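You operate a simulated robot arm through the tools that you are given. There is no shell and no other tool. Be economical: measure what you need, move in short steps, check, and stop when the job is done.

Carry out the task below with a simulated robot arm. There is one attempt and no reset: what you move stays moved.

Task
Close the blue bands drawer. Press the rack lane one button two times. Put the white filter on the green bearing. Take the white test card and leave it on top of the small red box set. Press the batch button to switch it on. Switch the red brake lever off. Fetch the kazenupo box set and set it in the small green tote. Open the green drawer of the sorting bench, fetch the pink label roll and set it in the inside of the green drawer of the sorting bench, then shut the drawer. Put one of the card scraps from the side of the press table in the red tool tray. The order is free. Set down upright: white filter. The red brake lever goes to its stop.

Only the result counts: the job must be done as asked and must still hold three seconds after the hand-in. Knocking over, shifting, dropping, spilling or breaking anything else fails it.

Robot
A 7-joint arm with a two-finger parallel gripper on a trunk, on a base that drives. Base frame: it is fixed to the floor where the robot stands at the start and does not move with it; the origin is under the middle of the robot, x ahead of it, y to its left, z up. Lengths are in m, angles in degrees, forces in N, time in s.
With the tool pointing down near the work surface it reaches from about 0.34 to 0.78 m from the robot's upright axis, wherever it stands. Its first joint turns from -166.0 to 166.0 degrees. Places, roughly: batch button [-8.8, -5.5, 0.9]; blue bands drawer [0.9, 0.1, 0.7]; card scrap (10x6x2 cm) [-11.5, -1.8, 0.8]; green bearing (5x5x2 cm) [-3.6, -0.2, 0.5]; green drawer of the sorting bench [-7.1, -7.8, 0.7]; inside of the green drawer of the sorting bench [-7.2, -7.8, 0.6]; kazenupo box set [-7.25, -7.75, 1]; pink label roll (6x6x5 cm) [-7.1, -7.7, 0.8]; rack lane one button [-2.8, 4.5, 0.8]; red brake lever [-7.5, -7.6, 0.9]; red tool tray (20x22x13 cm) [-8.3, -3.4, 0.5]; small green tote [-3.5, -4.75, 0.75]; small red box set [-6.5, -4.75, 0.25]; white filter (4x4x6 cm) [-3.8, 0.1, 0.5]; white test card [-8.75, -0.5, 0.25]. Payload 3.91 kg.
Tool frame: the origin (TCP) lies between the finger pads and is the grasp point; the fingertips stand 0.03 m ahead of it; z points along the fingers, y is the line along which they close. Largest opening 0.11 m; finger width 0.02, thickness 0.01; the body of the gripper, 0.048 by 0.112 m, starts 0.055 m behind the TCP.
Orientation is told as [roll, pitch, yaw] about the base's x, y, z axes, in that order, counted from this pose: with the fingers straight down and closing along the base's y, the tool's x points along the base's -x, its y along +y and its z along -z.

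Tools
- The arm moves only by the tool apply_moves. Its arguments are lists of equal length, an entry for each row: "xyz": the shift along the tool's x, y, z in m, a list of three; "rotation": the turn, a rotation vector about the tool's x, y, z in degrees, a list of three. In form: {"xyz": [[x, y, z], ...], "rotation": [[ax, ay, az], ...]}. A call has 1 to 12 rows; each row is the pose to reach, as a shift and turn from the pose commanded when the call began, along the tool's axes at that moment. "claw" is the finger opening in m, from 0 to 0.11, set as the call begins (left out, the last holds). Each row takes 0.2 s and may step no farther than 0.05 m and 8.6 degrees from the row before; otherwise, or with a gripper value out of range, the whole call is refused. A pose out of reach is approached as far as the arm can. The call stops where the force on the tool passes 40 N (or 10 N more than at its start, if that is more) or the arm is blocked; 0.2 s more then pass. The fingers move at their own pace (about 0.072 m/s each) and stop on an object; they squeeze with about 36 N. The grip force told is the motor's: it shows also when the fingers shut on nothing. Time passes only in rows, and 0.2 s behind the last, so rows that repeat a pose let the fingers close. It gives the time, the measured TCP pose, the force on the tool (base axes), the opening and the grip force at its end, in the units of the frame above (readings bear some noise), with the torque about the TCP (base axes, N m) and any sound that the robot's microphone picked up.
- Cameras (640 x 400 px; columns grow to the right, rows downward): "scene" is now at [0.0325, 0.1569, 1.0944]; the picture's right is [0.02, -1.00, 0.00], its down [-0.32, -0.01, -0.95] and it looks along [0.95, 0.02, -0.32] (base axes); focal length 252 px, centre (320, 200). "wrist" rides on the gripper at [0.072, 0.017, -0.103] in the tool frame; the picture's right is [-0.23, 0.97, 0.00], its down [-0.76, -0.18, -0.62] and it looks along [-0.61, -0.14, 0.78] (tool axes); focal length 222 px, centre (320, 200).
- get_image(camera): a new picture of that camera. It takes no simulated time.
- raise_lower(by): slides the trunk up (or, below 0, down) by that many m; the arm and the scene camera ride with it, the base frame stays. It gives what a move gives, with no picture.
- steer(legs): drives the robot by 1 to 6 legs, each [ahead, left, turn to the left] in m, m and degrees, along the robot's own axes; the way and the turn of a leg run together, so that a leg with both is an arc; at most 1.5 m and 180 degrees a leg. The arm and the cameras ride along, it lands a little off, and it stops where it bumps. It gives what a move gives.
- aim_head(pan, tilt): turns the head with the scene camera to pan (to the left, within 155 degrees either way) and tilt (down, from -29 to 69), counted from straight ahead of the robot. It gives what a move gives.
- pixel_to_xyz(camera, pixels): for up to 12 pixels [column, row] of the newest picture of that camera ("zoom" is the newest enlarged one), the place [x, y, z] in the base frame of the surface seen there, good to about 0.002 m. It takes no simulated time.
- zoom(camera, box): a new picture of the part [left, top, right, bottom] of that camera's present view, enlarged. It takes no simulated time.
- close_job(): hands the job in; it is judged then, once.

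Keep the steps short. Do not move on a guess: measure, check each grasp and each placing, and mend mistakes. In all there are 322 turns and 186 pictures (those below and enlarged ones count). Leave the gripper open and the arm clear of the work at the hand-in unless told otherwise, and finish with a single line.

The tools are called as a command line: name --argument value ..., lists and objects as JSON in quotes. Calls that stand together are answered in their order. apply_moves: Moves the arm, as the interface text tells. Its arguments: {"type":"object","properties":{"xyz":{"type":"array","items":{"type":"array","items":{"type":"number"}}},"rotation":{"type":"array","items":{"type":"array","items":{"type":"number"}}},"claw":{"type":"number"}},"required":["xyz","rotation"]} The other tools are called the same way: raise_lower (by) slides the trunk up or down; steer (legs) drives the base; aim_head (pan, tilt) turns the head that bears the scene camera; get_image (camera) takes a picture; pixel_to_xyz (camera, pixels) gives the place of the surface under pixels of a picture; zoom (camera, box) takes an enlarged picture of a part of a camera's view; close_job () hands the job in.

At the start:

```text
t: 0.0
position: [0.4361, 0.0754, 0.9094]
ee_rot: [0.0, -0.1, 0.0]
force: [0.4, 0.1, -0.3]
wrist_torque: [0.01, -0.02, 0.02]
gripper_width: 0.1101
finger_force: 0.0
trunk travel left (down, up): [-0.132, 0.058]
robot x, y, heading: [-0.001, 0.001, 0.2]
head pan, tilt: [1.0, 18.4]
```

scene: 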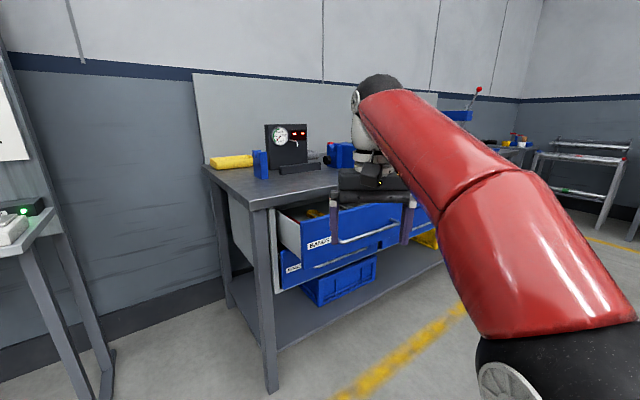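
wrist: 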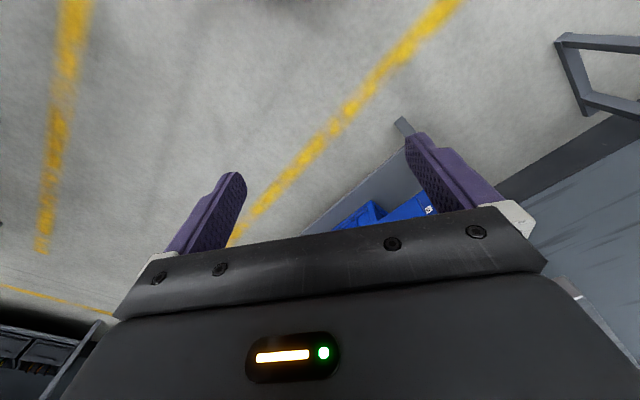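

I see a desk with drawers ahead and an open upper drawer labelled something. I'll zoom in to read the labels.

zoom --camera "scene" --box '[200, 100, 460, 300]'

```text
2.00 times, centred on (330, 200) of scene
```

zoom: 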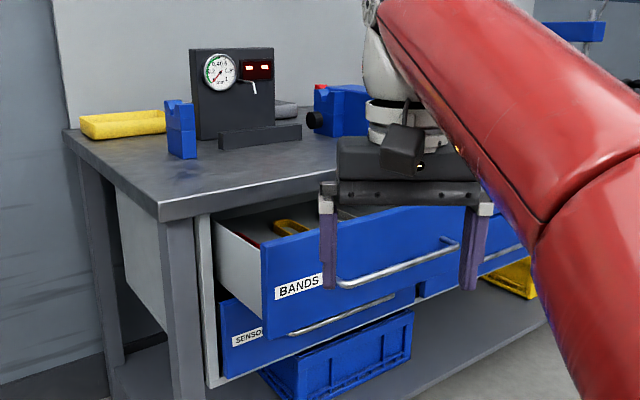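

The BANDS drawer (upper left) stands open. I'll measure its front, its handle and the closed drawer under it.

pixel_to_xyz --camera "zoom" --pixels '[[268, 255], [300, 288], [275, 330], [400, 235], [400, 269], [450, 244], [240, 345], [300, 345], [425, 250], [345, 284], [205, 215], [405, 283]]'

```text
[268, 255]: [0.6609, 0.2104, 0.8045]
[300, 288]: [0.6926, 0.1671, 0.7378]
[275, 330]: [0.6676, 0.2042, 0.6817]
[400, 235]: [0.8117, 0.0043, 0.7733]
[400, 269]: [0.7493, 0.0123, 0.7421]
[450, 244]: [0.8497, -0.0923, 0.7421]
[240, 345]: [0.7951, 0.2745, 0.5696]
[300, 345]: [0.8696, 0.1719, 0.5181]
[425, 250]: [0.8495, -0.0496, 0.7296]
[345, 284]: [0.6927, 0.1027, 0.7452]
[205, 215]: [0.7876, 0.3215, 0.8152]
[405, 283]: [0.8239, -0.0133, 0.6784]
```

The drawer is about 0.146 m open and its inward direction is about (0.81, 0.59). I'll turn to face it and shift right to line up with it.

steer --legs '[[0, 0, 35.8], [0.1, -0.374, 0]]'

aim_head --pan 0 --tilt 30

get_image --camera "scene"

```text
t: 4.2
position: [0.6033, 0.0947, 0.9091]
ee_rot: [-0.1, 0.0, 37.5]
force: [0.4, 0.3, -0.4]
wrist_torque: [0.01, -0.02, 0.01]
gripper_width: 0.1101
finger_force: 0.0
trunk travel left (down, up): [-0.132, 0.058]
robot x, y, heading: [0.304, -0.233, 37.7]
head pan, tilt: [1.0, 18.4]
```

```text
t: 4.9
position: [0.6024, 0.0949, 0.9092]
ee_rot: [0.0, 0.1, 37.4]
force: [-0.4, -0.2, -0.1]
wrist_torque: [0.0, 0.04, -0.02]
gripper_width: 0.1097
finger_force: 0.1
trunk travel left (down, up): [-0.132, 0.058]
robot x, y, heading: [0.3052, -0.232, 37.5]
head pan, tilt: [0.0, 30.0]
```

```text
182 pictures are left
```

scene: 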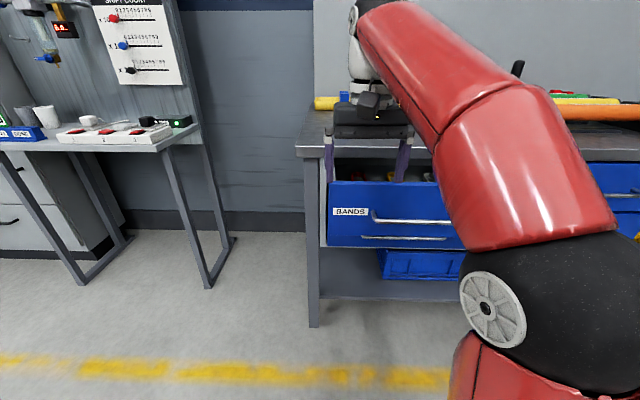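

The drawer is straight ahead. I'll measure its front, the table edge and the handle from here.

pixel_to_xyz --camera "scene" --pixels '[[340, 190], [335, 235], [420, 190], [440, 230], [310, 153], [310, 146], [390, 221], [365, 200], [400, 205]]'

```text
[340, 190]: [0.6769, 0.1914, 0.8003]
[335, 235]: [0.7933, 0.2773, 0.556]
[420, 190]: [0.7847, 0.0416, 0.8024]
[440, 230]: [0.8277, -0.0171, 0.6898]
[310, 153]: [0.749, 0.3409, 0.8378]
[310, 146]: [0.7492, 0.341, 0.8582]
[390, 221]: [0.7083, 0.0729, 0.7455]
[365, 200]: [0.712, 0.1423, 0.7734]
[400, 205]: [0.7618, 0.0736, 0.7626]
```

The front face top is at z 0.80 and the handle at 0.745. I'll close the claw, tilt the tool 45° forward, shift right and lower it in front of the face.

apply_moves --xyz '[[0, -0.015, 0.02], [0, -0.03, 0.04], [0, -0.045, 0.06], [0, -0.06, 0.08], [0, -0.075, 0.1], [0, -0.09, 0.113]]' --rotation '[[0, -7.5, 0], [0, -15, 0], [0, -22.5, 0], [0, -30, 0], [0, -37.5, 0], [0, -45, 0]]' --claw 0

get_image --camera "scene"

```text
t: 6.3
position: [0.6554, 0.024, 0.7957]
ee_rot: [0.0, -45.2, 37.5]
force: [0.1, 0.9, 0.8]
wrist_torque: [0.02, -0.03, 0.02]
gripper_width: 0.0
finger_force: 35.5
trunk travel left (down, up): [-0.132, 0.058]
robot x, y, heading: [0.3038, -0.2301, 37.3]
head pan, tilt: [0.0, 30.0]
```

```text
181 pictures are left
```

scene: 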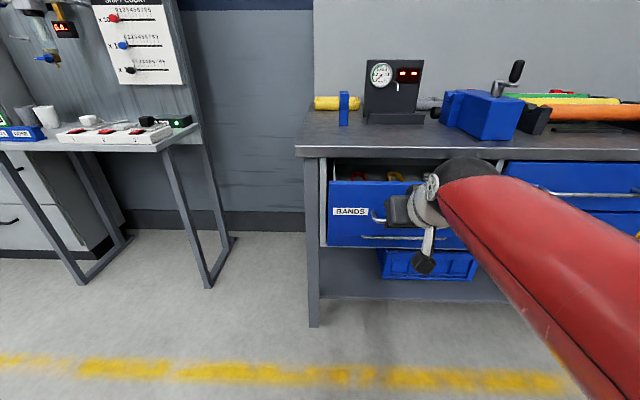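

Now I'll push straight ahead in 0.03 m steps.

apply_moves --xyz '[[-0.02, 0, 0.02], [-0.04, 0, 0.04], [-0.06, 0, 0.06], [-0.08, 0, 0.08], [-0.1, 0, 0.1], [-0.12, 0, 0.12], [-0.14, 0, 0.14], [-0.16, 0, 0.16], [-0.175, 0, 0.175]]' --rotation '[[0, 0, 0], [0, 0, 0], [0, 0, 0], [0, 0, 0], [0, 0, 0], [0, 0, 0], [0, 0, 0], [0, 0, 0], [0, 0, 0]]'

get_image --camera "scene"

```text
t: 8.2
position: [0.839, 0.1637, 0.7966]
ee_rot: [0.0, -44.3, 37.6]
force: [-18.4, -14.4, 7.4]
wrist_torque: [0.01, 0.11, -0.08]
gripper_width: 0.0
finger_force: 35.9
trunk travel left (down, up): [-0.132, 0.058]
robot x, y, heading: [0.3035, -0.2313, 37.6]
head pan, tilt: [0.0, 30.0]
stopped in row 9: the force on the tool passed its limit at 70 N (the readings are from after the stop); the commanded pose is now the measured one
```

```text
180 pictures are left
```

scene: 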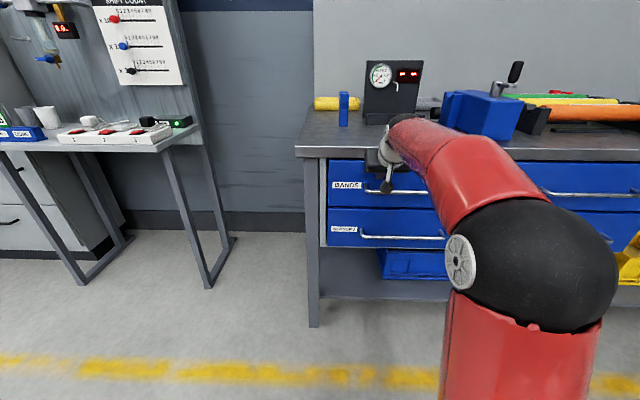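

The drawer hit its stop. I'll back off along the same line and measure the faces.

apply_moves --xyz '[[0.03, 0, -0.03], [0.06, 0, -0.06], [0.09, 0, -0.09], [0.12, 0, -0.12], [0.15, 0, -0.15], [0.17, 0, -0.19], [0.17, 0, -0.22]]' --rotation '[[0, 0, 0], [0, 0, 0], [0, 0, 0], [0, 7.5, 0], [0, 15, 0], [0, 22, 0], [0, 29, 0]]'

get_image --camera "scene"

pixel_to_xyz --camera "scene" --pixels '[[335, 172], [335, 215], [345, 195]]'

```text
t: 9.8
position: [0.6217, -0.0042, 0.831]
ee_rot: [0.0, -15.0, 37.7]
force: [0.1, -0.7, 0.4]
wrist_torque: [-0.01, 0.01, -0.01]
gripper_width: 0.0
finger_force: 36.0
trunk travel left (down, up): [-0.132, 0.058]
robot x, y, heading: [0.304, -0.2304, 37.6]
head pan, tilt: [0.0, 30.0]
```

```text
179 pictures are left
```

scene: 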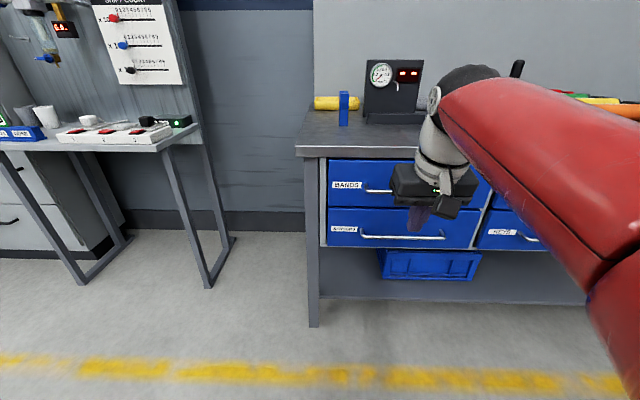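

```text
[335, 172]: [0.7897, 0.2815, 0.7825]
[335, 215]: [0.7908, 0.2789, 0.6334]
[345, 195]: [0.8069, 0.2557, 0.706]
```

The upper and lower left drawers are now flush, so it's closed. I'll straighten the tool, raise it and look around for the route.

apply_moves --xyz '[[0.02, 0, -0.03], [0.04, 0, -0.06], [0.05, 0, -0.1]]' --rotation '[[0, 5, 0], [0, 10, 0], [0, 15, 0]]'

aim_head --pan 75 --tilt 15

get_image --camera "scene"

aim_head --pan 150 --tilt 15

get_image --camera "scene"

aim_head --pan -120 --tilt 15

get_image --camera "scene"

```text
t: 10.7
position: [0.5641, -0.0463, 0.9121]
ee_rot: [0.0, 0.0, 37.6]
force: [0.0, 0.2, -0.2]
wrist_torque: [-0.01, -0.01, -0.01]
gripper_width: 0.0002
finger_force: 35.5
trunk travel left (down, up): [-0.132, 0.058]
robot x, y, heading: [0.3042, -0.23, 37.5]
head pan, tilt: [0.0, 30.0]
```

```text
t: 12.1
position: [0.5637, -0.046, 0.9121]
ee_rot: [0.0, -0.1, 37.6]
force: [0.3, 0.5, -0.2]
wrist_torque: [-0.01, 0.01, -0.01]
gripper_width: 0.0
finger_force: 35.9
trunk travel left (down, up): [-0.132, 0.058]
robot x, y, heading: [0.3053, -0.23, 37.6]
head pan, tilt: [75.0, 15.0]
```

```text
178 pictures are left
```

scene: 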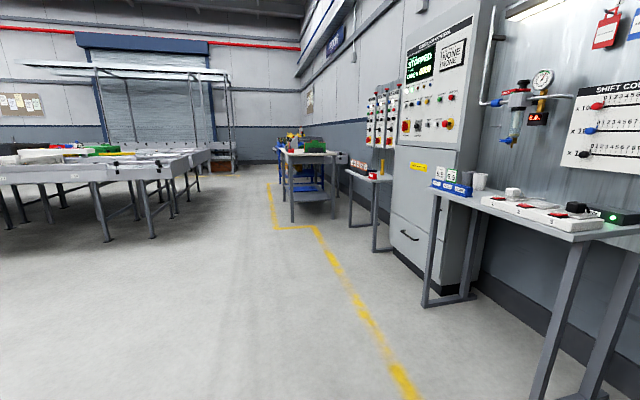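

```text
t: 13.6
position: [0.5651, -0.0461, 0.9128]
ee_rot: [0.0, -0.1, 37.6]
force: [-0.3, -0.8, 0.3]
wrist_torque: [0.01, -0.04, -0.01]
gripper_width: 0.0
finger_force: 35.5
trunk travel left (down, up): [-0.132, 0.058]
robot x, y, heading: [0.3034, -0.2324, 37.5]
head pan, tilt: [150.0, 15.0]
```

```text
177 pictures are left
```

scene: 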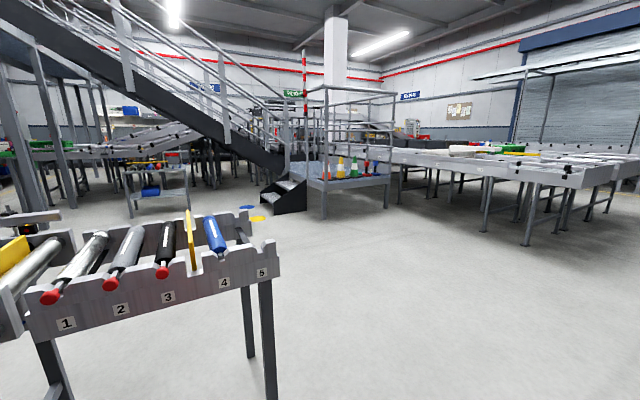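

```text
t: 17.3
position: [0.5647, -0.0471, 0.9121]
ee_rot: [0.0, -0.2, 37.6]
force: [-0.5, 0.0, 0.0]
wrist_torque: [-0.02, -0.01, 0.01]
gripper_width: 0.0001
finger_force: 35.9
trunk travel left (down, up): [-0.132, 0.058]
robot x, y, heading: [0.301, -0.2293, 37.6]
head pan, tilt: [-120.0, 15.0]
```

```text
176 pictures are left
```

scene: 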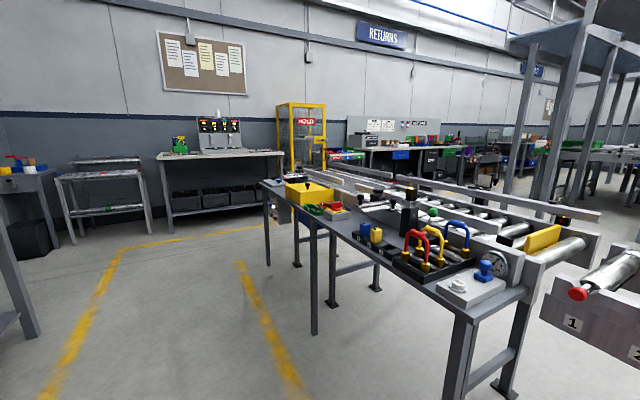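

The large roller rack lies toward heading ~120–160°. I'll look at it to measure the rack and find the lane button.

aim_head --pan 95 --tilt 12

get_image --camera "scene"

zoom --camera "scene" --box '[100, 100, 420, 300]'

```text
t: 20.4
position: [0.565, -0.0455, 0.9128]
ee_rot: [0.0, -0.2, 37.5]
force: [0.1, -0.9, -0.7]
wrist_torque: [-0.02, -0.02, 0.04]
gripper_width: 0.0002
finger_force: 35.7
trunk travel left (down, up): [-0.132, 0.058]
robot x, y, heading: [0.302, -0.2366, 37.3]
head pan, tilt: [95.0, 12.0]
```

```text
175 pictures are left
```

scene: 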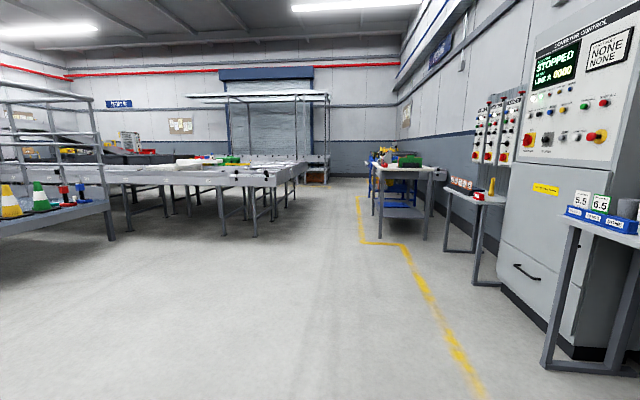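

```text
2.00 times, centred on (260, 200) of scene
```

zoom: 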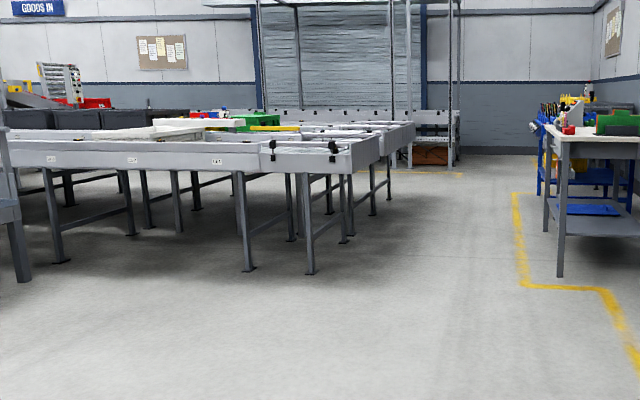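

pixel_to_xyz --camera "zoom" --pixels '[[217, 163], [51, 158], [344, 165], [310, 268], [50, 258], [372, 148], [410, 135], [565, 160], [280, 150], [335, 150], [380, 200], [20, 280]]'

```text
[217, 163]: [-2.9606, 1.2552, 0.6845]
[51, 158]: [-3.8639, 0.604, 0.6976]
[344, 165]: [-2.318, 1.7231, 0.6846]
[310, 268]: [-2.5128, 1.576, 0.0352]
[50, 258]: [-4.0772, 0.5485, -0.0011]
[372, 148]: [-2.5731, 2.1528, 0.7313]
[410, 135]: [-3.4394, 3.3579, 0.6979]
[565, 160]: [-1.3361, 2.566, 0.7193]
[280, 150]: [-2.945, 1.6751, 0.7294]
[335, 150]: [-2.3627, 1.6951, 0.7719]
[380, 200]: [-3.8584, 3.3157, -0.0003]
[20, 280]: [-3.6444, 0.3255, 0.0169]
```

The corridor between the racks and the workbench runs along heading ~124.5°. I'll turn and drive along it to its middle.

steer --legs '[[0, 0, 87], [0.7, 0.15, 0], [1.2, 0.25, 0], [0.9, 0, 0]]'

aim_head --pan 20 --tilt 20

get_image --camera "scene"

```text
t: 38.1
position: [-1.8141, 2.0775, 0.9144]
ee_rot: [0.0, -0.2, 125.6]
force: [0.3, 0.1, 0.1]
wrist_torque: [-0.01, -0.03, -0.02]
gripper_width: 0.0001
finger_force: 35.9
trunk travel left (down, up): [-0.132, 0.058]
robot x, y, heading: [-1.6334, 1.8121, 125.5]
head pan, tilt: [95.0, 12.0]
```

```text
t: 39.6
position: [-1.813, 2.0772, 0.9119]
ee_rot: [0.0, -0.1, 125.7]
force: [0.3, 0.1, -0.3]
wrist_torque: [0.02, 0.02, 0.0]
gripper_width: 0.0
finger_force: 35.8
trunk travel left (down, up): [-0.132, 0.058]
robot x, y, heading: [-1.6339, 1.8099, 125.5]
head pan, tilt: [20.0, 20.0]
```

```text
173 pictures are left
```

scene: 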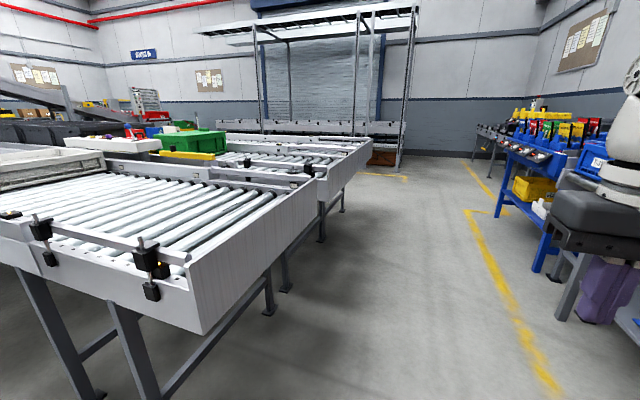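

The target direction falls near column 480–600, on the blue bin rack. I'll zoom there.

zoom --camera "scene" --box '[470, 80, 640, 260]'

pixel_to_xyz --camera "scene" --pixels '[[320, 180], [372, 143], [520, 150], [555, 170], [565, 140], [500, 215], [440, 350], [535, 135], [390, 165]]'

```text
2.22 times, centred on (555, 170) of scene
```

zoom: 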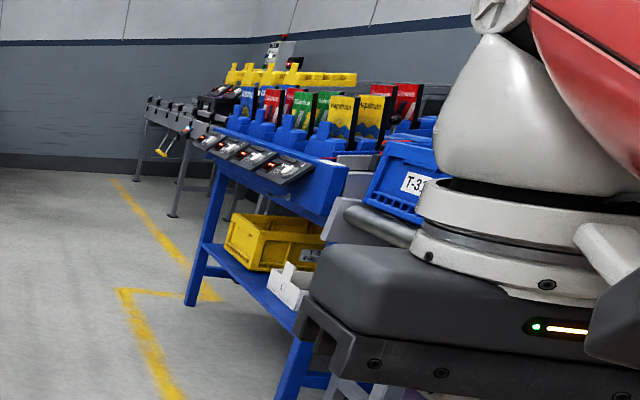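

```text
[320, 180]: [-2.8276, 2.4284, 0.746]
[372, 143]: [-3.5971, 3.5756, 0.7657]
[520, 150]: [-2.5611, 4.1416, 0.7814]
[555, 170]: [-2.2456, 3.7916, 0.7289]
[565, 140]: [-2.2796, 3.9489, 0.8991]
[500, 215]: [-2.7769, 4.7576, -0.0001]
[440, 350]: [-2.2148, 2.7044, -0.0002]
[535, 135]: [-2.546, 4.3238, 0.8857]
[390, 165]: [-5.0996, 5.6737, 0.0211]
```

The four lane panels are along the rack's front. I'll drive 2.6 m straight ahead, then turn right to face it.

steer --legs '[[1.3, 0, 0], [1.3, 0, 0]]'

aim_head --pan -75 --tilt 30

get_image --camera "scene"

```text
t: 52.4
position: [-3.4057, 4.1749, 0.9134]
ee_rot: [0.0, -0.2, 126.9]
force: [-0.4, -0.1, -0.2]
wrist_torque: [0.02, 0.01, -0.05]
gripper_width: 0.0
finger_force: 35.9
trunk travel left (down, up): [-0.132, 0.058]
robot x, y, heading: [-3.2229, 3.9131, 127.2]
head pan, tilt: [20.0, 20.0]
```

```text
t: 54.1
position: [-3.4068, 4.1751, 0.913]
ee_rot: [0.1, -0.1, 127.0]
force: [-0.9, -0.5, 0.3]
wrist_torque: [0.0, 0.0, 0.02]
gripper_width: 0.0
finger_force: 36.2
trunk travel left (down, up): [-0.132, 0.058]
robot x, y, heading: [-3.2193, 3.9114, 126.7]
head pan, tilt: [-75.0, 30.0]
```

```text
171 pictures are left
```

scene: 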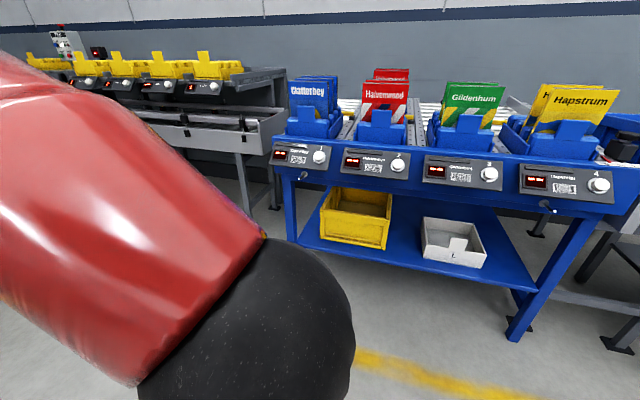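

zoom --camera "scene" --box '[260, 120, 420, 220]'

pixel_to_xyz --camera "zoom" --pixels '[[237, 147], [220, 147], [270, 125], [60, 130], [60, 160], [550, 175], [515, 195], [200, 130], [255, 165]]'

```text
4.00 times, centred on (340, 170) of scene
```

zoom: 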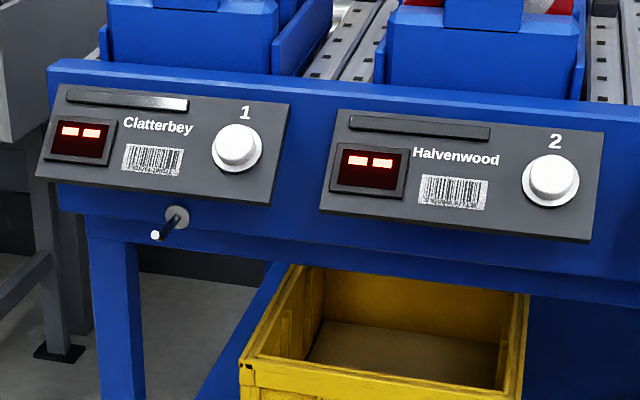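

```text
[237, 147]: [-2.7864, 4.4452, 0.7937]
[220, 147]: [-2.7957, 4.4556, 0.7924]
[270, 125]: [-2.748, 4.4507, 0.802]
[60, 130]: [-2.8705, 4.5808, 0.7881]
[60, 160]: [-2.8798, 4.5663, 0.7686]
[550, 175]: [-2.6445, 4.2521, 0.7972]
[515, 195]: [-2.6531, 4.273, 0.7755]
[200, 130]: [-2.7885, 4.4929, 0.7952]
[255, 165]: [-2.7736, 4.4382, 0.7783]
```

Lane-one button is at (-2.786, 4.445, 0.794), on a panel tilted about 45°. I'll turn to face it and align.

steer --legs '[[0, 0, -83.4], [0.06, 0.087, 0]]'

aim_head --pan 0 --tilt 35

get_image --camera "scene"

```text
t: 58.8
position: [-2.9932, 4.2229, 0.9124]
ee_rot: [0.1, -0.2, 42.9]
force: [0.2, 0.3, -0.4]
wrist_torque: [0.02, 0.03, 0.0]
gripper_width: 0.0001
finger_force: 36.0
trunk travel left (down, up): [-0.132, 0.058]
robot x, y, heading: [-3.2353, 4.0158, 43.1]
head pan, tilt: [-75.0, 30.0]
```

```text
t: 60.3
position: [-2.9929, 4.2225, 0.9133]
ee_rot: [0.0, -0.1, 42.9]
force: [-0.5, 0.5, 0.1]
wrist_torque: [0.01, -0.02, 0.0]
gripper_width: 0.0001
finger_force: 35.4
trunk travel left (down, up): [-0.132, 0.058]
robot x, y, heading: [-3.2343, 4.0175, 43.1]
head pan, tilt: [0.0, 35.0]
```

```text
169 pictures are left
```

scene: 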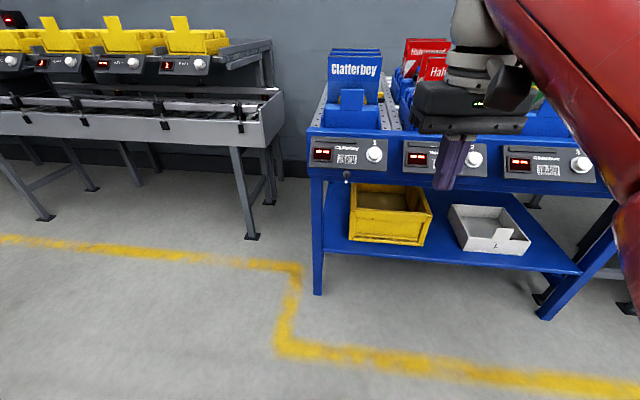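

zoom --camera "scene" --box '[310, 120, 410, 180]'

pixel_to_xyz --camera "zoom" --pixels '[[410, 218], [380, 220], [440, 190], [350, 150], [50, 150], [330, 290], [445, 265], [445, 170], [475, 120], [465, 298]]'

```text
6.40 times, centred on (360, 150) of scene
```

zoom: 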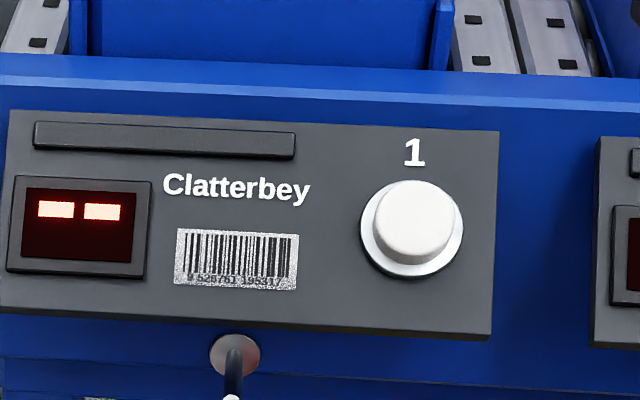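

```text
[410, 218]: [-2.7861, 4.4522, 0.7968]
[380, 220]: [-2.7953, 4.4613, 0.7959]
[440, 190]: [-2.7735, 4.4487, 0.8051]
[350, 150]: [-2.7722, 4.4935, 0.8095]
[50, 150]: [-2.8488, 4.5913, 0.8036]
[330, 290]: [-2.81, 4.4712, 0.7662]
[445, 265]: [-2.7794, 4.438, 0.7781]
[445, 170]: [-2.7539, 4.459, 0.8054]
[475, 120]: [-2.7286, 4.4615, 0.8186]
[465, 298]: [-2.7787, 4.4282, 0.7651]
```

The button cap centre is about (-2.786, 4.452, 0.797). I'll move to a tilted pre-press pose 5 cm off it along the press line.

apply_moves --xyz '[[-0.042, 0.0045, 0.01], [-0.084, 0.009, 0.02], [-0.126, 0.0135, 0.03], [-0.168, 0.018, 0.04], [-0.21, 0.0225, 0.05], [-0.251, 0.0266, 0.0594]]' --rotation '[[0, -7.5, 0], [0, -15, 0], [0, -22.5, 0], [0, -30, 0], [0, -37.5, 0], [0, -45, 0]]'

zoom --camera "scene" --box '[310, 100, 430, 190]'

get_image --camera "wrist"

```text
t: 61.7
position: [-2.8262, 4.4161, 0.855]
ee_rot: [0.0, -45.4, 42.9]
force: [-1.2, -0.6, -0.1]
wrist_torque: [-0.02, 0.02, 0.01]
gripper_width: 0.0
finger_force: 35.6
trunk travel left (down, up): [-0.132, 0.058]
robot x, y, heading: [-3.2351, 4.0146, 43.1]
head pan, tilt: [0.0, 35.0]
```

```text
4.44 times, centred on (370, 145) of scene
```

zoom: 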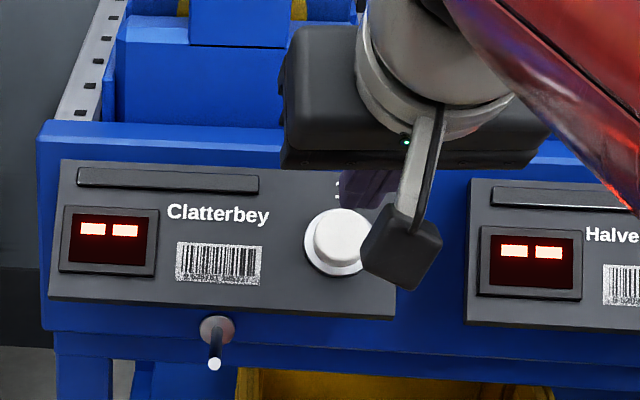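

```text
166 pictures are left
```

wrist: 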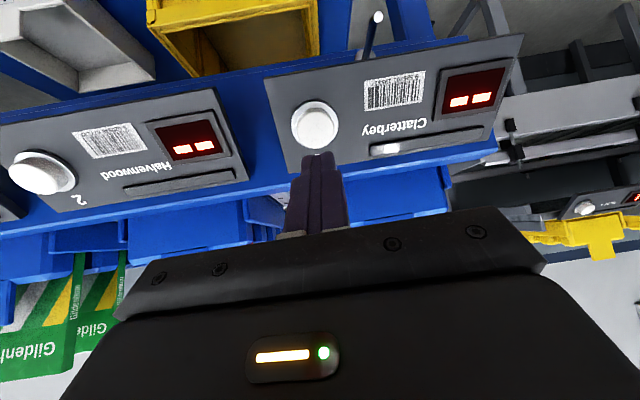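

pixel_to_xyz --camera "wrist" --pixels '[[315, 125], [305, 125], [325, 125], [316, 115], [316, 138], [300, 145], [310, 160]]'

```text
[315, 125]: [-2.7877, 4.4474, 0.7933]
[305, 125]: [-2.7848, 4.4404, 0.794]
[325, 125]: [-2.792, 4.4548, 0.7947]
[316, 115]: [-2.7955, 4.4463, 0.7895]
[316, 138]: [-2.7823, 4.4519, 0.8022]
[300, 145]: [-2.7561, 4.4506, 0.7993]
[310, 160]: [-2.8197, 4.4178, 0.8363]
```

The fingertips line up within 7 mm. I'll correct that and press slowly along the tool axis.

apply_moves --xyz '[[0.006, -0.003, 0.02], [0.006, -0.003, 0.038], [0.006, -0.003, 0.044], [0.006, -0.003, 0.048], [0.006, -0.003, 0.051], [0.006, -0.003, 0.054]]' --rotation '[[0, 0, 0], [0, 0, 0], [0, 0, 0], [0, 0, 0], [0, 0, 0], [0, 0, 0]]'

get_image --camera "wrist"

```text
t: 63.1
position: [-2.7998, 4.4343, 0.8125]
ee_rot: [0.0, -45.2, 42.8]
force: [-2.5, -2.4, 0.1]
wrist_torque: [-0.04, 0.08, -0.01]
gripper_width: 0.0001
finger_force: 35.9
trunk travel left (down, up): [-0.132, 0.058]
robot x, y, heading: [-3.2381, 4.0141, 43.1]
head pan, tilt: [0.0, 35.0]
heard: click
```

```text
165 pictures are left
```

wrist: 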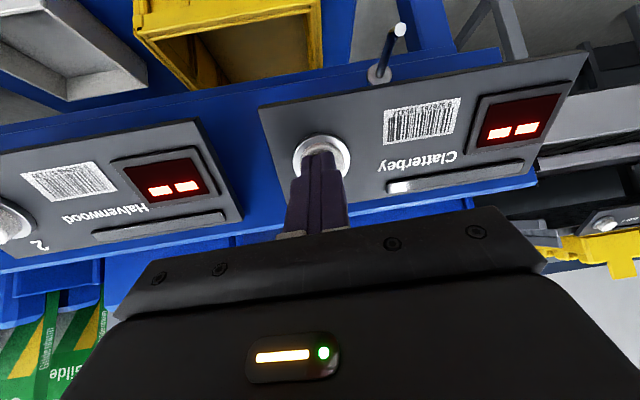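

One click was heard. I'll retract 3 cm to release, then press again to the same depth.

apply_moves --xyz '[[0, 0, -0.015], [0, 0, -0.03], [0, 0, -0.03]]' --rotation '[[0, 0, 0], [0, 0, 0], [0, 0, 0]]'

get_image --camera "wrist"

apply_moves --xyz '[[0, 0, 0.015], [0, 0, 0.02], [0, 0, 0.024], [0, 0, 0.027], [0, 0, 0.03]]' --rotation '[[0, 0, 0], [0, 0, 0], [0, 0, 0], [0, 0, 0], [0, 0, 0]]'

get_image --camera "wrist"

```text
t: 63.9
position: [-2.8136, 4.4192, 0.8341]
ee_rot: [0.0, -45.2, 42.8]
force: [0.2, -0.3, 0.5]
wrist_torque: [0.0, 0.03, 0.02]
gripper_width: 0.0001
finger_force: 36.5
trunk travel left (down, up): [-0.132, 0.058]
robot x, y, heading: [-3.2387, 4.0134, 42.8]
head pan, tilt: [0.0, 35.0]
```

```text
164 pictures are left
```

wrist: 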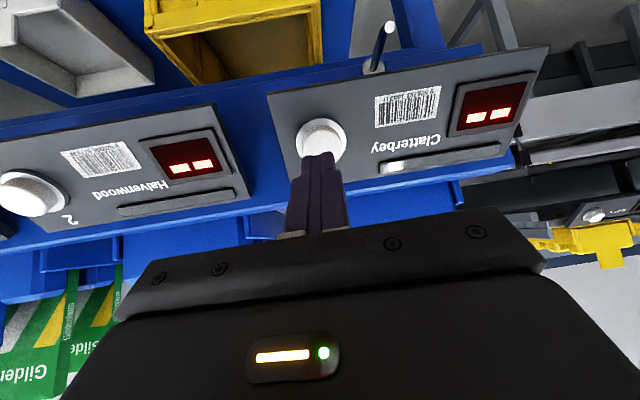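

```text
t: 65.1
position: [-2.7996, 4.4338, 0.8121]
ee_rot: [0.0, -45.3, 42.8]
force: [-1.2, -1.1, 2.2]
wrist_torque: [-0.02, -0.01, -0.01]
gripper_width: 0.0
finger_force: 36.1
trunk travel left (down, up): [-0.132, 0.058]
robot x, y, heading: [-3.2329, 4.0156, 42.9]
head pan, tilt: [0.0, 35.0]
heard: click
```

```text
163 pictures are left
```

wrist: 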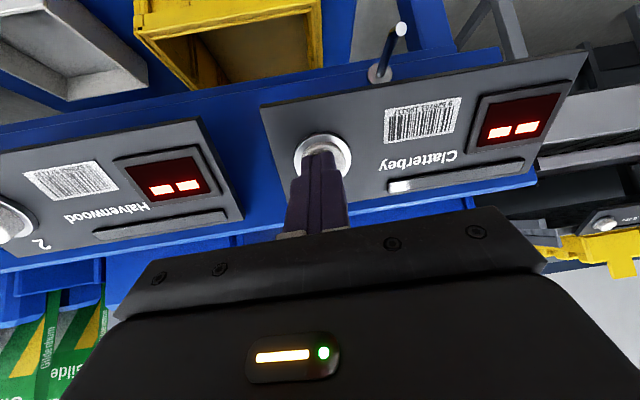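

Second click heard. I'll retract and fold the arm back.

apply_moves --xyz '[[0, 0, -0.045], [0.015, 0, -0.085], [0.03, 0, -0.125], [0.05, 0, -0.16], [0.07, 0, -0.195], [0.09, 0, -0.225], [0.11, 0, -0.25]]' --rotation '[[0, 0, 0], [0, 7.5, 0], [0, 15, 0], [0, 22.5, 0], [0, 30, 0], [0, 37.5, 0], [0, 45, 0]]'

aim_head --pan 150 --tilt 20

get_image --camera "scene"

```text
t: 66.7
position: [-2.9873, 4.2605, 0.9084]
ee_rot: [0.0, 0.0, 43.0]
force: [0.0, 0.2, -0.2]
wrist_torque: [-0.01, -0.02, -0.01]
gripper_width: 0.0001
finger_force: 36.3
trunk travel left (down, up): [-0.132, 0.058]
robot x, y, heading: [-3.236, 4.0136, 42.9]
head pan, tilt: [0.0, 35.0]
```

```text
t: 69.1
position: [-2.9871, 4.2609, 0.909]
ee_rot: [0.0, -0.2, 42.9]
force: [-0.9, -0.3, -0.2]
wrist_torque: [0.01, 0.02, -0.01]
gripper_width: 0.0
finger_force: 36.1
trunk travel left (down, up): [-0.132, 0.058]
robot x, y, heading: [-3.2367, 4.0139, 42.7]
head pan, tilt: [150.0, 20.0]
```

```text
162 pictures are left
```

scene: 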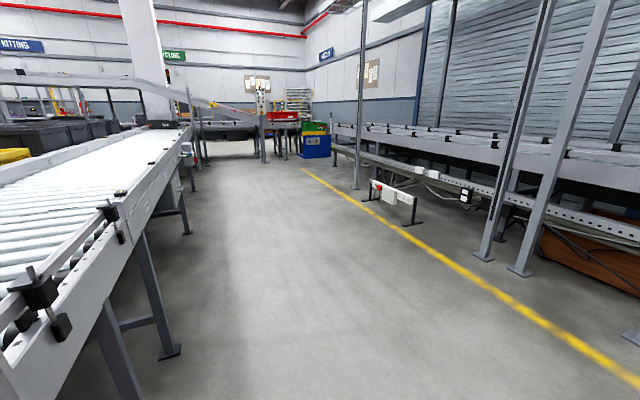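

The filter and bearing appear to be near the platform past the conveyor. I'll drive back down the corridor and turn along the conveyor front.

steer --legs '[[0, 0, -96], [1.4, 0, 0], [1.4, 0, 0], [0.45, 0, 0], [0, 0, -90], [1.1, 0, 0]]'

aim_head --pan 10 --tilt 20

get_image --camera "scene"

```text
t: 98.1
position: [-2.5759, 0.5513, 0.9081]
ee_rot: [0.0, -0.2, -146.3]
force: [0.6, -0.5, -0.6]
wrist_torque: [0.0, -0.01, 0.0]
gripper_width: 0.0001
finger_force: 36.2
trunk travel left (down, up): [-0.132, 0.058]
robot x, y, heading: [-2.2875, 0.7544, -146.2]
head pan, tilt: [150.0, 20.0]
```

```text
t: 100.3
position: [-2.576, 0.5499, 0.9086]
ee_rot: [-0.1, -0.2, -146.3]
force: [0.2, -0.1, 0.0]
wrist_torque: [-0.02, 0.02, -0.03]
gripper_width: 0.0
finger_force: 36.1
trunk travel left (down, up): [-0.132, 0.058]
robot x, y, heading: [-2.293, 0.7533, -146.2]
head pan, tilt: [10.0, 20.0]
```

```text
161 pictures are left
```

scene: 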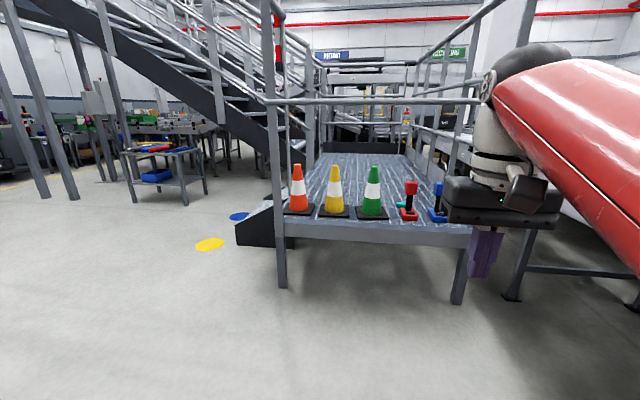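

zoom --camera "scene" --box '[240, 130, 480, 280]'

pixel_to_xyz --camera "zoom" --pixels '[[200, 190], [360, 225], [452, 225], [535, 222], [520, 265], [130, 240], [110, 400], [590, 450], [350, 100], [410, 185], [300, 265], [450, 160]]'

```text
2.67 times, centred on (360, 205) of scene
```

zoom: 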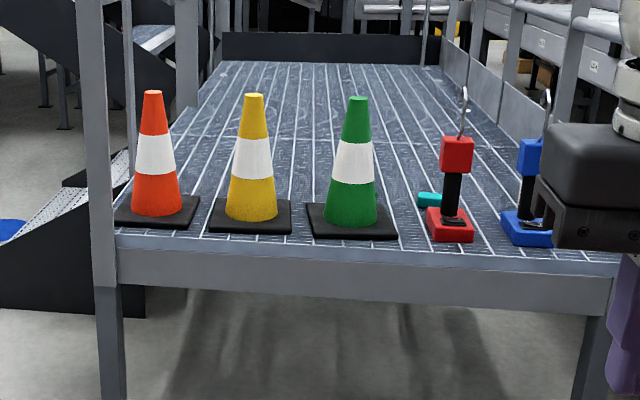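

```text
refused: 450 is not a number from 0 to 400
```

pixel_to_xyz --camera "zoom" --pixels '[[160, 205], [360, 215], [452, 225], [520, 235], [520, 272], [150, 265], [110, 390], [590, 390], [430, 200], [370, 60], [300, 265], [100, 150]]'

```text
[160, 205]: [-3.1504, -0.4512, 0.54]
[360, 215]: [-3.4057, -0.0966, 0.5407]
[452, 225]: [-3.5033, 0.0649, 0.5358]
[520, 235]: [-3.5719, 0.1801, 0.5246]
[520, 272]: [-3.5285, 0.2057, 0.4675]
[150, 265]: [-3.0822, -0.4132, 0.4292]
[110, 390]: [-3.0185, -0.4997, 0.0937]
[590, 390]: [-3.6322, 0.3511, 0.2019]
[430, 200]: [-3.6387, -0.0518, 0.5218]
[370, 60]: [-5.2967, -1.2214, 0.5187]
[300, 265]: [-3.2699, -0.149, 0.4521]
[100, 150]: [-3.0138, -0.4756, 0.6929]
```

aim_head --pan 20 --tilt 12

get_image --camera "scene"

pixel_to_xyz --camera "scene" --pixels '[[320, 112], [420, 112], [480, 113], [344, 55], [380, 140], [450, 227]]'

```text
t: 101.1
position: [-2.5762, 0.5508, 0.9089]
ee_rot: [0.0, -0.3, -146.3]
force: [-1.0, 0.1, 0.3]
wrist_torque: [0.0, 0.0, -0.02]
gripper_width: 0.0002
finger_force: 35.7
trunk travel left (down, up): [-0.132, 0.058]
robot x, y, heading: [-2.2896, 0.7555, -146.5]
head pan, tilt: [20.0, 12.0]
```

```text
159 pictures are left
```

scene: 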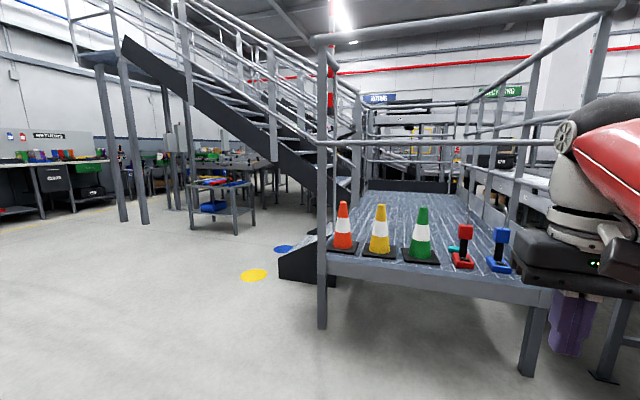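

```text
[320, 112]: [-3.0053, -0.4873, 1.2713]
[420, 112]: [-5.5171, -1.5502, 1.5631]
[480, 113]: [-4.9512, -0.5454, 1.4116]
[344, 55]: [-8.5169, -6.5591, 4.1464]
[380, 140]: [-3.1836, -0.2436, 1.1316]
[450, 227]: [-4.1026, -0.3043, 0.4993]
```

The bearing is about 0.24 m inside the platform edge, under a mid rail at z 1.12, and the filter is hidden behind my gripper. I'll drive up in front of the platform.

steer --legs '[[0.75, -0.2, 2.0]]'

aim_head --pan 0 --tilt 35

get_image --camera "scene"

get_image --camera "wrist"

```text
t: 105.1
position: [-3.2724, 0.2974, 0.9084]
ee_rot: [0.0, -0.2, -144.5]
force: [-0.3, 0.4, 0.3]
wrist_torque: [0.0, -0.01, 0.04]
gripper_width: 0.0003
finger_force: 36.2
trunk travel left (down, up): [-0.132, 0.058]
robot x, y, heading: [-2.9924, 0.5121, -144.6]
head pan, tilt: [20.0, 12.0]
```

```text
t: 106.0
position: [-3.2714, 0.2977, 0.9085]
ee_rot: [0.1, -0.2, -144.5]
force: [0.0, 0.0, -0.4]
wrist_torque: [-0.01, -0.04, 0.0]
gripper_width: 0.0001
finger_force: 36.5
trunk travel left (down, up): [-0.132, 0.058]
robot x, y, heading: [-2.9958, 0.5098, -144.4]
head pan, tilt: [0.0, 35.0]
```

```text
158 pictures are left
```

scene: 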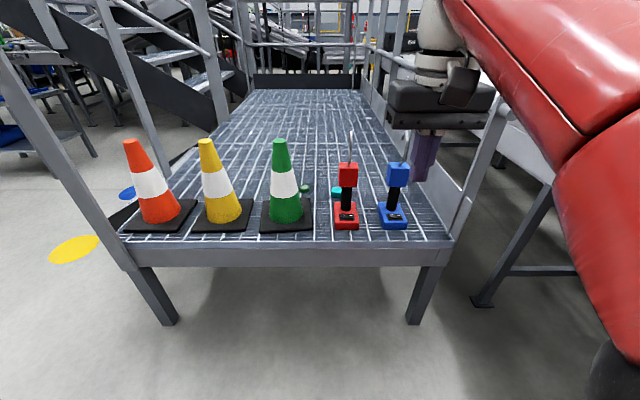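

```text
157 pictures are left
```

wrist: 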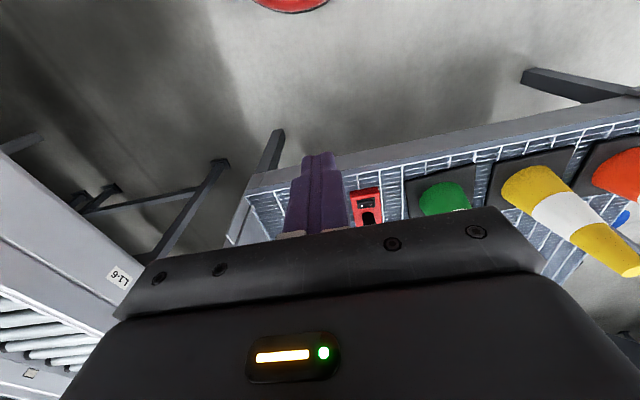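

zoom --camera "scene" --box '[260, 110, 460, 250]'

pixel_to_xyz --camera "zoom" --pixels '[[243, 257], [148, 251], [275, 195], [285, 85], [465, 200], [465, 90], [70, 110], [300, 220], [290, 355], [440, 360], [275, 360], [260, 330]]'

```text
2.86 times, centred on (360, 180) of scene
```

zoom: 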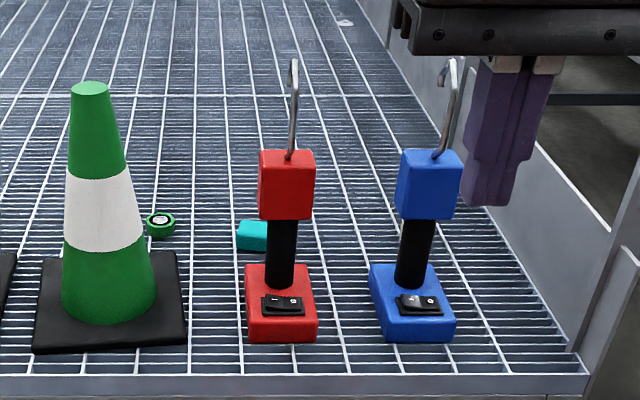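

```text
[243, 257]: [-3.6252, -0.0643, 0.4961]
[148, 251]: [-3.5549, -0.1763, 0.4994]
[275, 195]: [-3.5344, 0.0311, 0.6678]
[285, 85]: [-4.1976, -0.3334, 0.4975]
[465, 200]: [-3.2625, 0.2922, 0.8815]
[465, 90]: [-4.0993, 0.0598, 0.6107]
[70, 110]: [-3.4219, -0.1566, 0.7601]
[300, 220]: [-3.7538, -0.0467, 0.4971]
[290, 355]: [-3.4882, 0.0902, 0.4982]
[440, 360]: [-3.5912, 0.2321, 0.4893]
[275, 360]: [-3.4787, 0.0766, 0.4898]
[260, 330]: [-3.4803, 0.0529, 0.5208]
```

The green ring at zoom (160, 223) is the bearing. The filter is probably behind the blue lamp, so I'll sidestep left 0.25 m for a better view.

steer --legs '[[0, 0.25, 0]]'

zoom --camera "scene" --box '[300, 90, 500, 230]'

```text
t: 107.8
position: [-3.123, 0.0886, 0.9091]
ee_rot: [0.1, -0.2, -144.6]
force: [0.1, 0.3, -0.7]
wrist_torque: [-0.02, -0.02, 0.02]
gripper_width: 0.0001
finger_force: 35.9
trunk travel left (down, up): [-0.132, 0.058]
robot x, y, heading: [-2.8467, 0.3016, -144.5]
head pan, tilt: [0.0, 35.0]
```

```text
2.86 times, centred on (400, 160) of scene
```

zoom: 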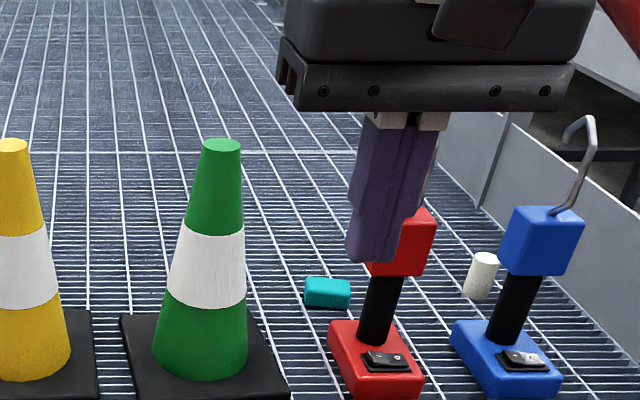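

The white filter is standing at zoom (480, 275). I'll measure it.

pixel_to_xyz --camera "zoom" --pixels '[[484, 260], [476, 280], [490, 280], [476, 296], [545, 215], [580, 120], [420, 215], [230, 145], [320, 290], [390, 300], [520, 310], [545, 260]]'

```text
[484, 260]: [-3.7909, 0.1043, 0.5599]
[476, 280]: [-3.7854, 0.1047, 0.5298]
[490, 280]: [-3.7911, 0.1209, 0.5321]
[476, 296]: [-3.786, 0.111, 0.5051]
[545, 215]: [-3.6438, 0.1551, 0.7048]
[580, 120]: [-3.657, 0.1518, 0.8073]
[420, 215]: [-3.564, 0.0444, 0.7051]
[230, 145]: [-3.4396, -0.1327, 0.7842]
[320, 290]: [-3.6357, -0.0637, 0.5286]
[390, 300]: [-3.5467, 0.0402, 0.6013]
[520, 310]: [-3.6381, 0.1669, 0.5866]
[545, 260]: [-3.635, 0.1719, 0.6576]
```

The filter is at about (-3.80, 0.11), from z 0.50 to 0.56, behind the blue lamp whose hook top is z ~0.81. I'll sidestep right so the forearm passes beside that lamp, then look.

steer --legs '[[0, -0.36, 0], [0.06, 0, 0]]'

aim_head --pan -5 --tilt 30

apply_moves --xyz '[[-0.04, 0, 0], [-0.08, 0, 0], [-0.12, 0, 0], [-0.16, 0, 0]]' --rotation '[[0, 0, 0], [0, 0, 0], [0, 0, 0], [0, 0, 0]]' --claw 0.08

get_image --camera "scene"

get_image --camera "wrist"

```text
t: 110.7
position: [-3.3821, 0.3442, 0.9091]
ee_rot: [0.0, -0.3, -143.6]
force: [0.5, -0.5, -0.2]
wrist_torque: [0.0, 0.01, 0.0]
gripper_width: 0.0
finger_force: 36.1
trunk travel left (down, up): [-0.132, 0.058]
robot x, y, heading: [-3.1065, 0.5586, -143.7]
head pan, tilt: [0.0, 35.0]
```

```text
t: 111.4
position: [-3.3814, 0.3437, 0.9086]
ee_rot: [0.0, -0.2, -143.6]
force: [0.4, 0.4, -0.4]
wrist_torque: [0.02, -0.05, 0.0]
gripper_width: 0.0
finger_force: 36.2
trunk travel left (down, up): [-0.132, 0.058]
robot x, y, heading: [-3.1059, 0.5561, -143.5]
head pan, tilt: [-5.0, 30.0]
```

```text
t: 112.4
position: [-3.4925, 0.2641, 0.9096]
ee_rot: [0.0, -0.5, -143.7]
force: [-0.3, 0.0, -0.3]
wrist_torque: [0.0, -0.01, 0.01]
gripper_width: 0.0801
finger_force: 0.0
out of reach, approached as far as the arm can: row 4
trunk travel left (down, up): [-0.132, 0.058]
robot x, y, heading: [-3.1079, 0.5621, -143.6]
head pan, tilt: [-5.0, 30.0]
```

```text
154 pictures are left
```

scene: 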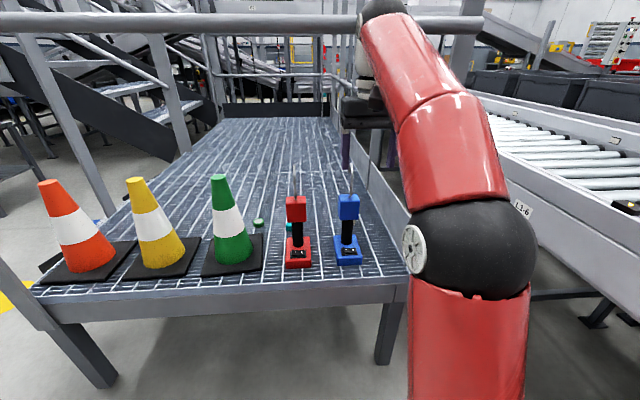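

```text
153 pictures are left
```

wrist: 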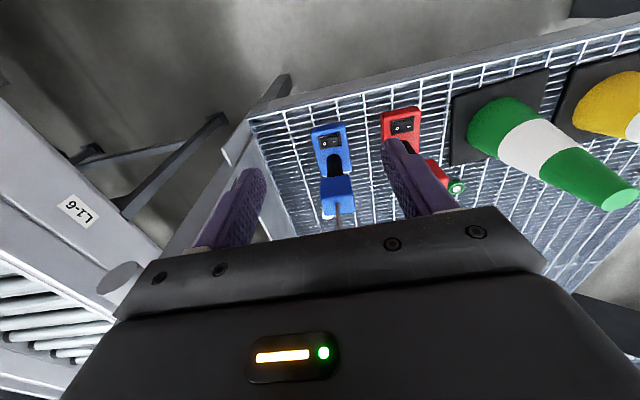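

The arm went out only part-way, and the wrist is near the rail level. I'll measure the arm's links and the rail.

pixel_to_xyz --camera "scene" --pixels '[[470, 230], [450, 140], [400, 60], [385, 5], [300, 22], [415, 250], [470, 330], [365, 60], [350, 115], [258, 222]]'

```text
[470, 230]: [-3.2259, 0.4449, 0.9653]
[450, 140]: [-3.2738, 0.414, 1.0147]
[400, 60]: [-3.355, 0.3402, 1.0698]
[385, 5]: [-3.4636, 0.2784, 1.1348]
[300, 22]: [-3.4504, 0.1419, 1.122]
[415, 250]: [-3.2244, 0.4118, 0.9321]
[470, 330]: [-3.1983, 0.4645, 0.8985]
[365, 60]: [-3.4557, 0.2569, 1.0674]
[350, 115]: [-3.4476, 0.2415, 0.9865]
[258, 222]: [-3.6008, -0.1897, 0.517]
```

The wrist top is about 0.225 m above the TCP, so the forearm must pass beside the blue lamp's hook. I'll check my base's clearance to the conveyor on the right.

aim_head --pan -100 --tilt 60

get_image --camera "scene"

```text
t: 114.1
position: [-3.4927, 0.2647, 0.9086]
ee_rot: [0.0, -0.6, -143.6]
force: [-0.1, 0.9, -0.1]
wrist_torque: [0.01, -0.02, -0.01]
gripper_width: 0.0798
finger_force: 0.0
trunk travel left (down, up): [-0.132, 0.058]
robot x, y, heading: [-3.1084, 0.5625, -143.3]
head pan, tilt: [-100.0, 60.0]
```

```text
152 pictures are left
```

scene: 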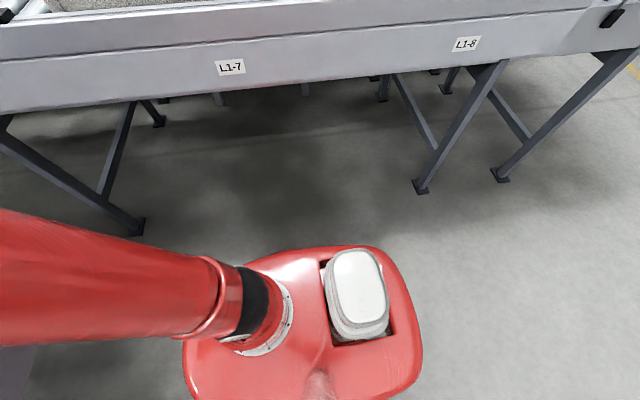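

pixel_to_xyz --camera "scene" --pixels '[[300, 250], [420, 350], [185, 350], [345, 248], [136, 228], [420, 190], [235, 67], [470, 44], [100, 110], [330, 300], [400, 340]]'

```text
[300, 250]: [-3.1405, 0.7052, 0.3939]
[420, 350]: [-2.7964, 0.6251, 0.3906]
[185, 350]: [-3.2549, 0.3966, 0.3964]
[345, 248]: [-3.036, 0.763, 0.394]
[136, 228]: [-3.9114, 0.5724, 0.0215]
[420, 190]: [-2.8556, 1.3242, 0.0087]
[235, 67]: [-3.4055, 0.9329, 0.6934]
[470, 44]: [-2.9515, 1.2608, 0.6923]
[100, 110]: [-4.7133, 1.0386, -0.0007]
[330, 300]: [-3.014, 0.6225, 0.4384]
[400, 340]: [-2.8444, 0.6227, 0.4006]
```

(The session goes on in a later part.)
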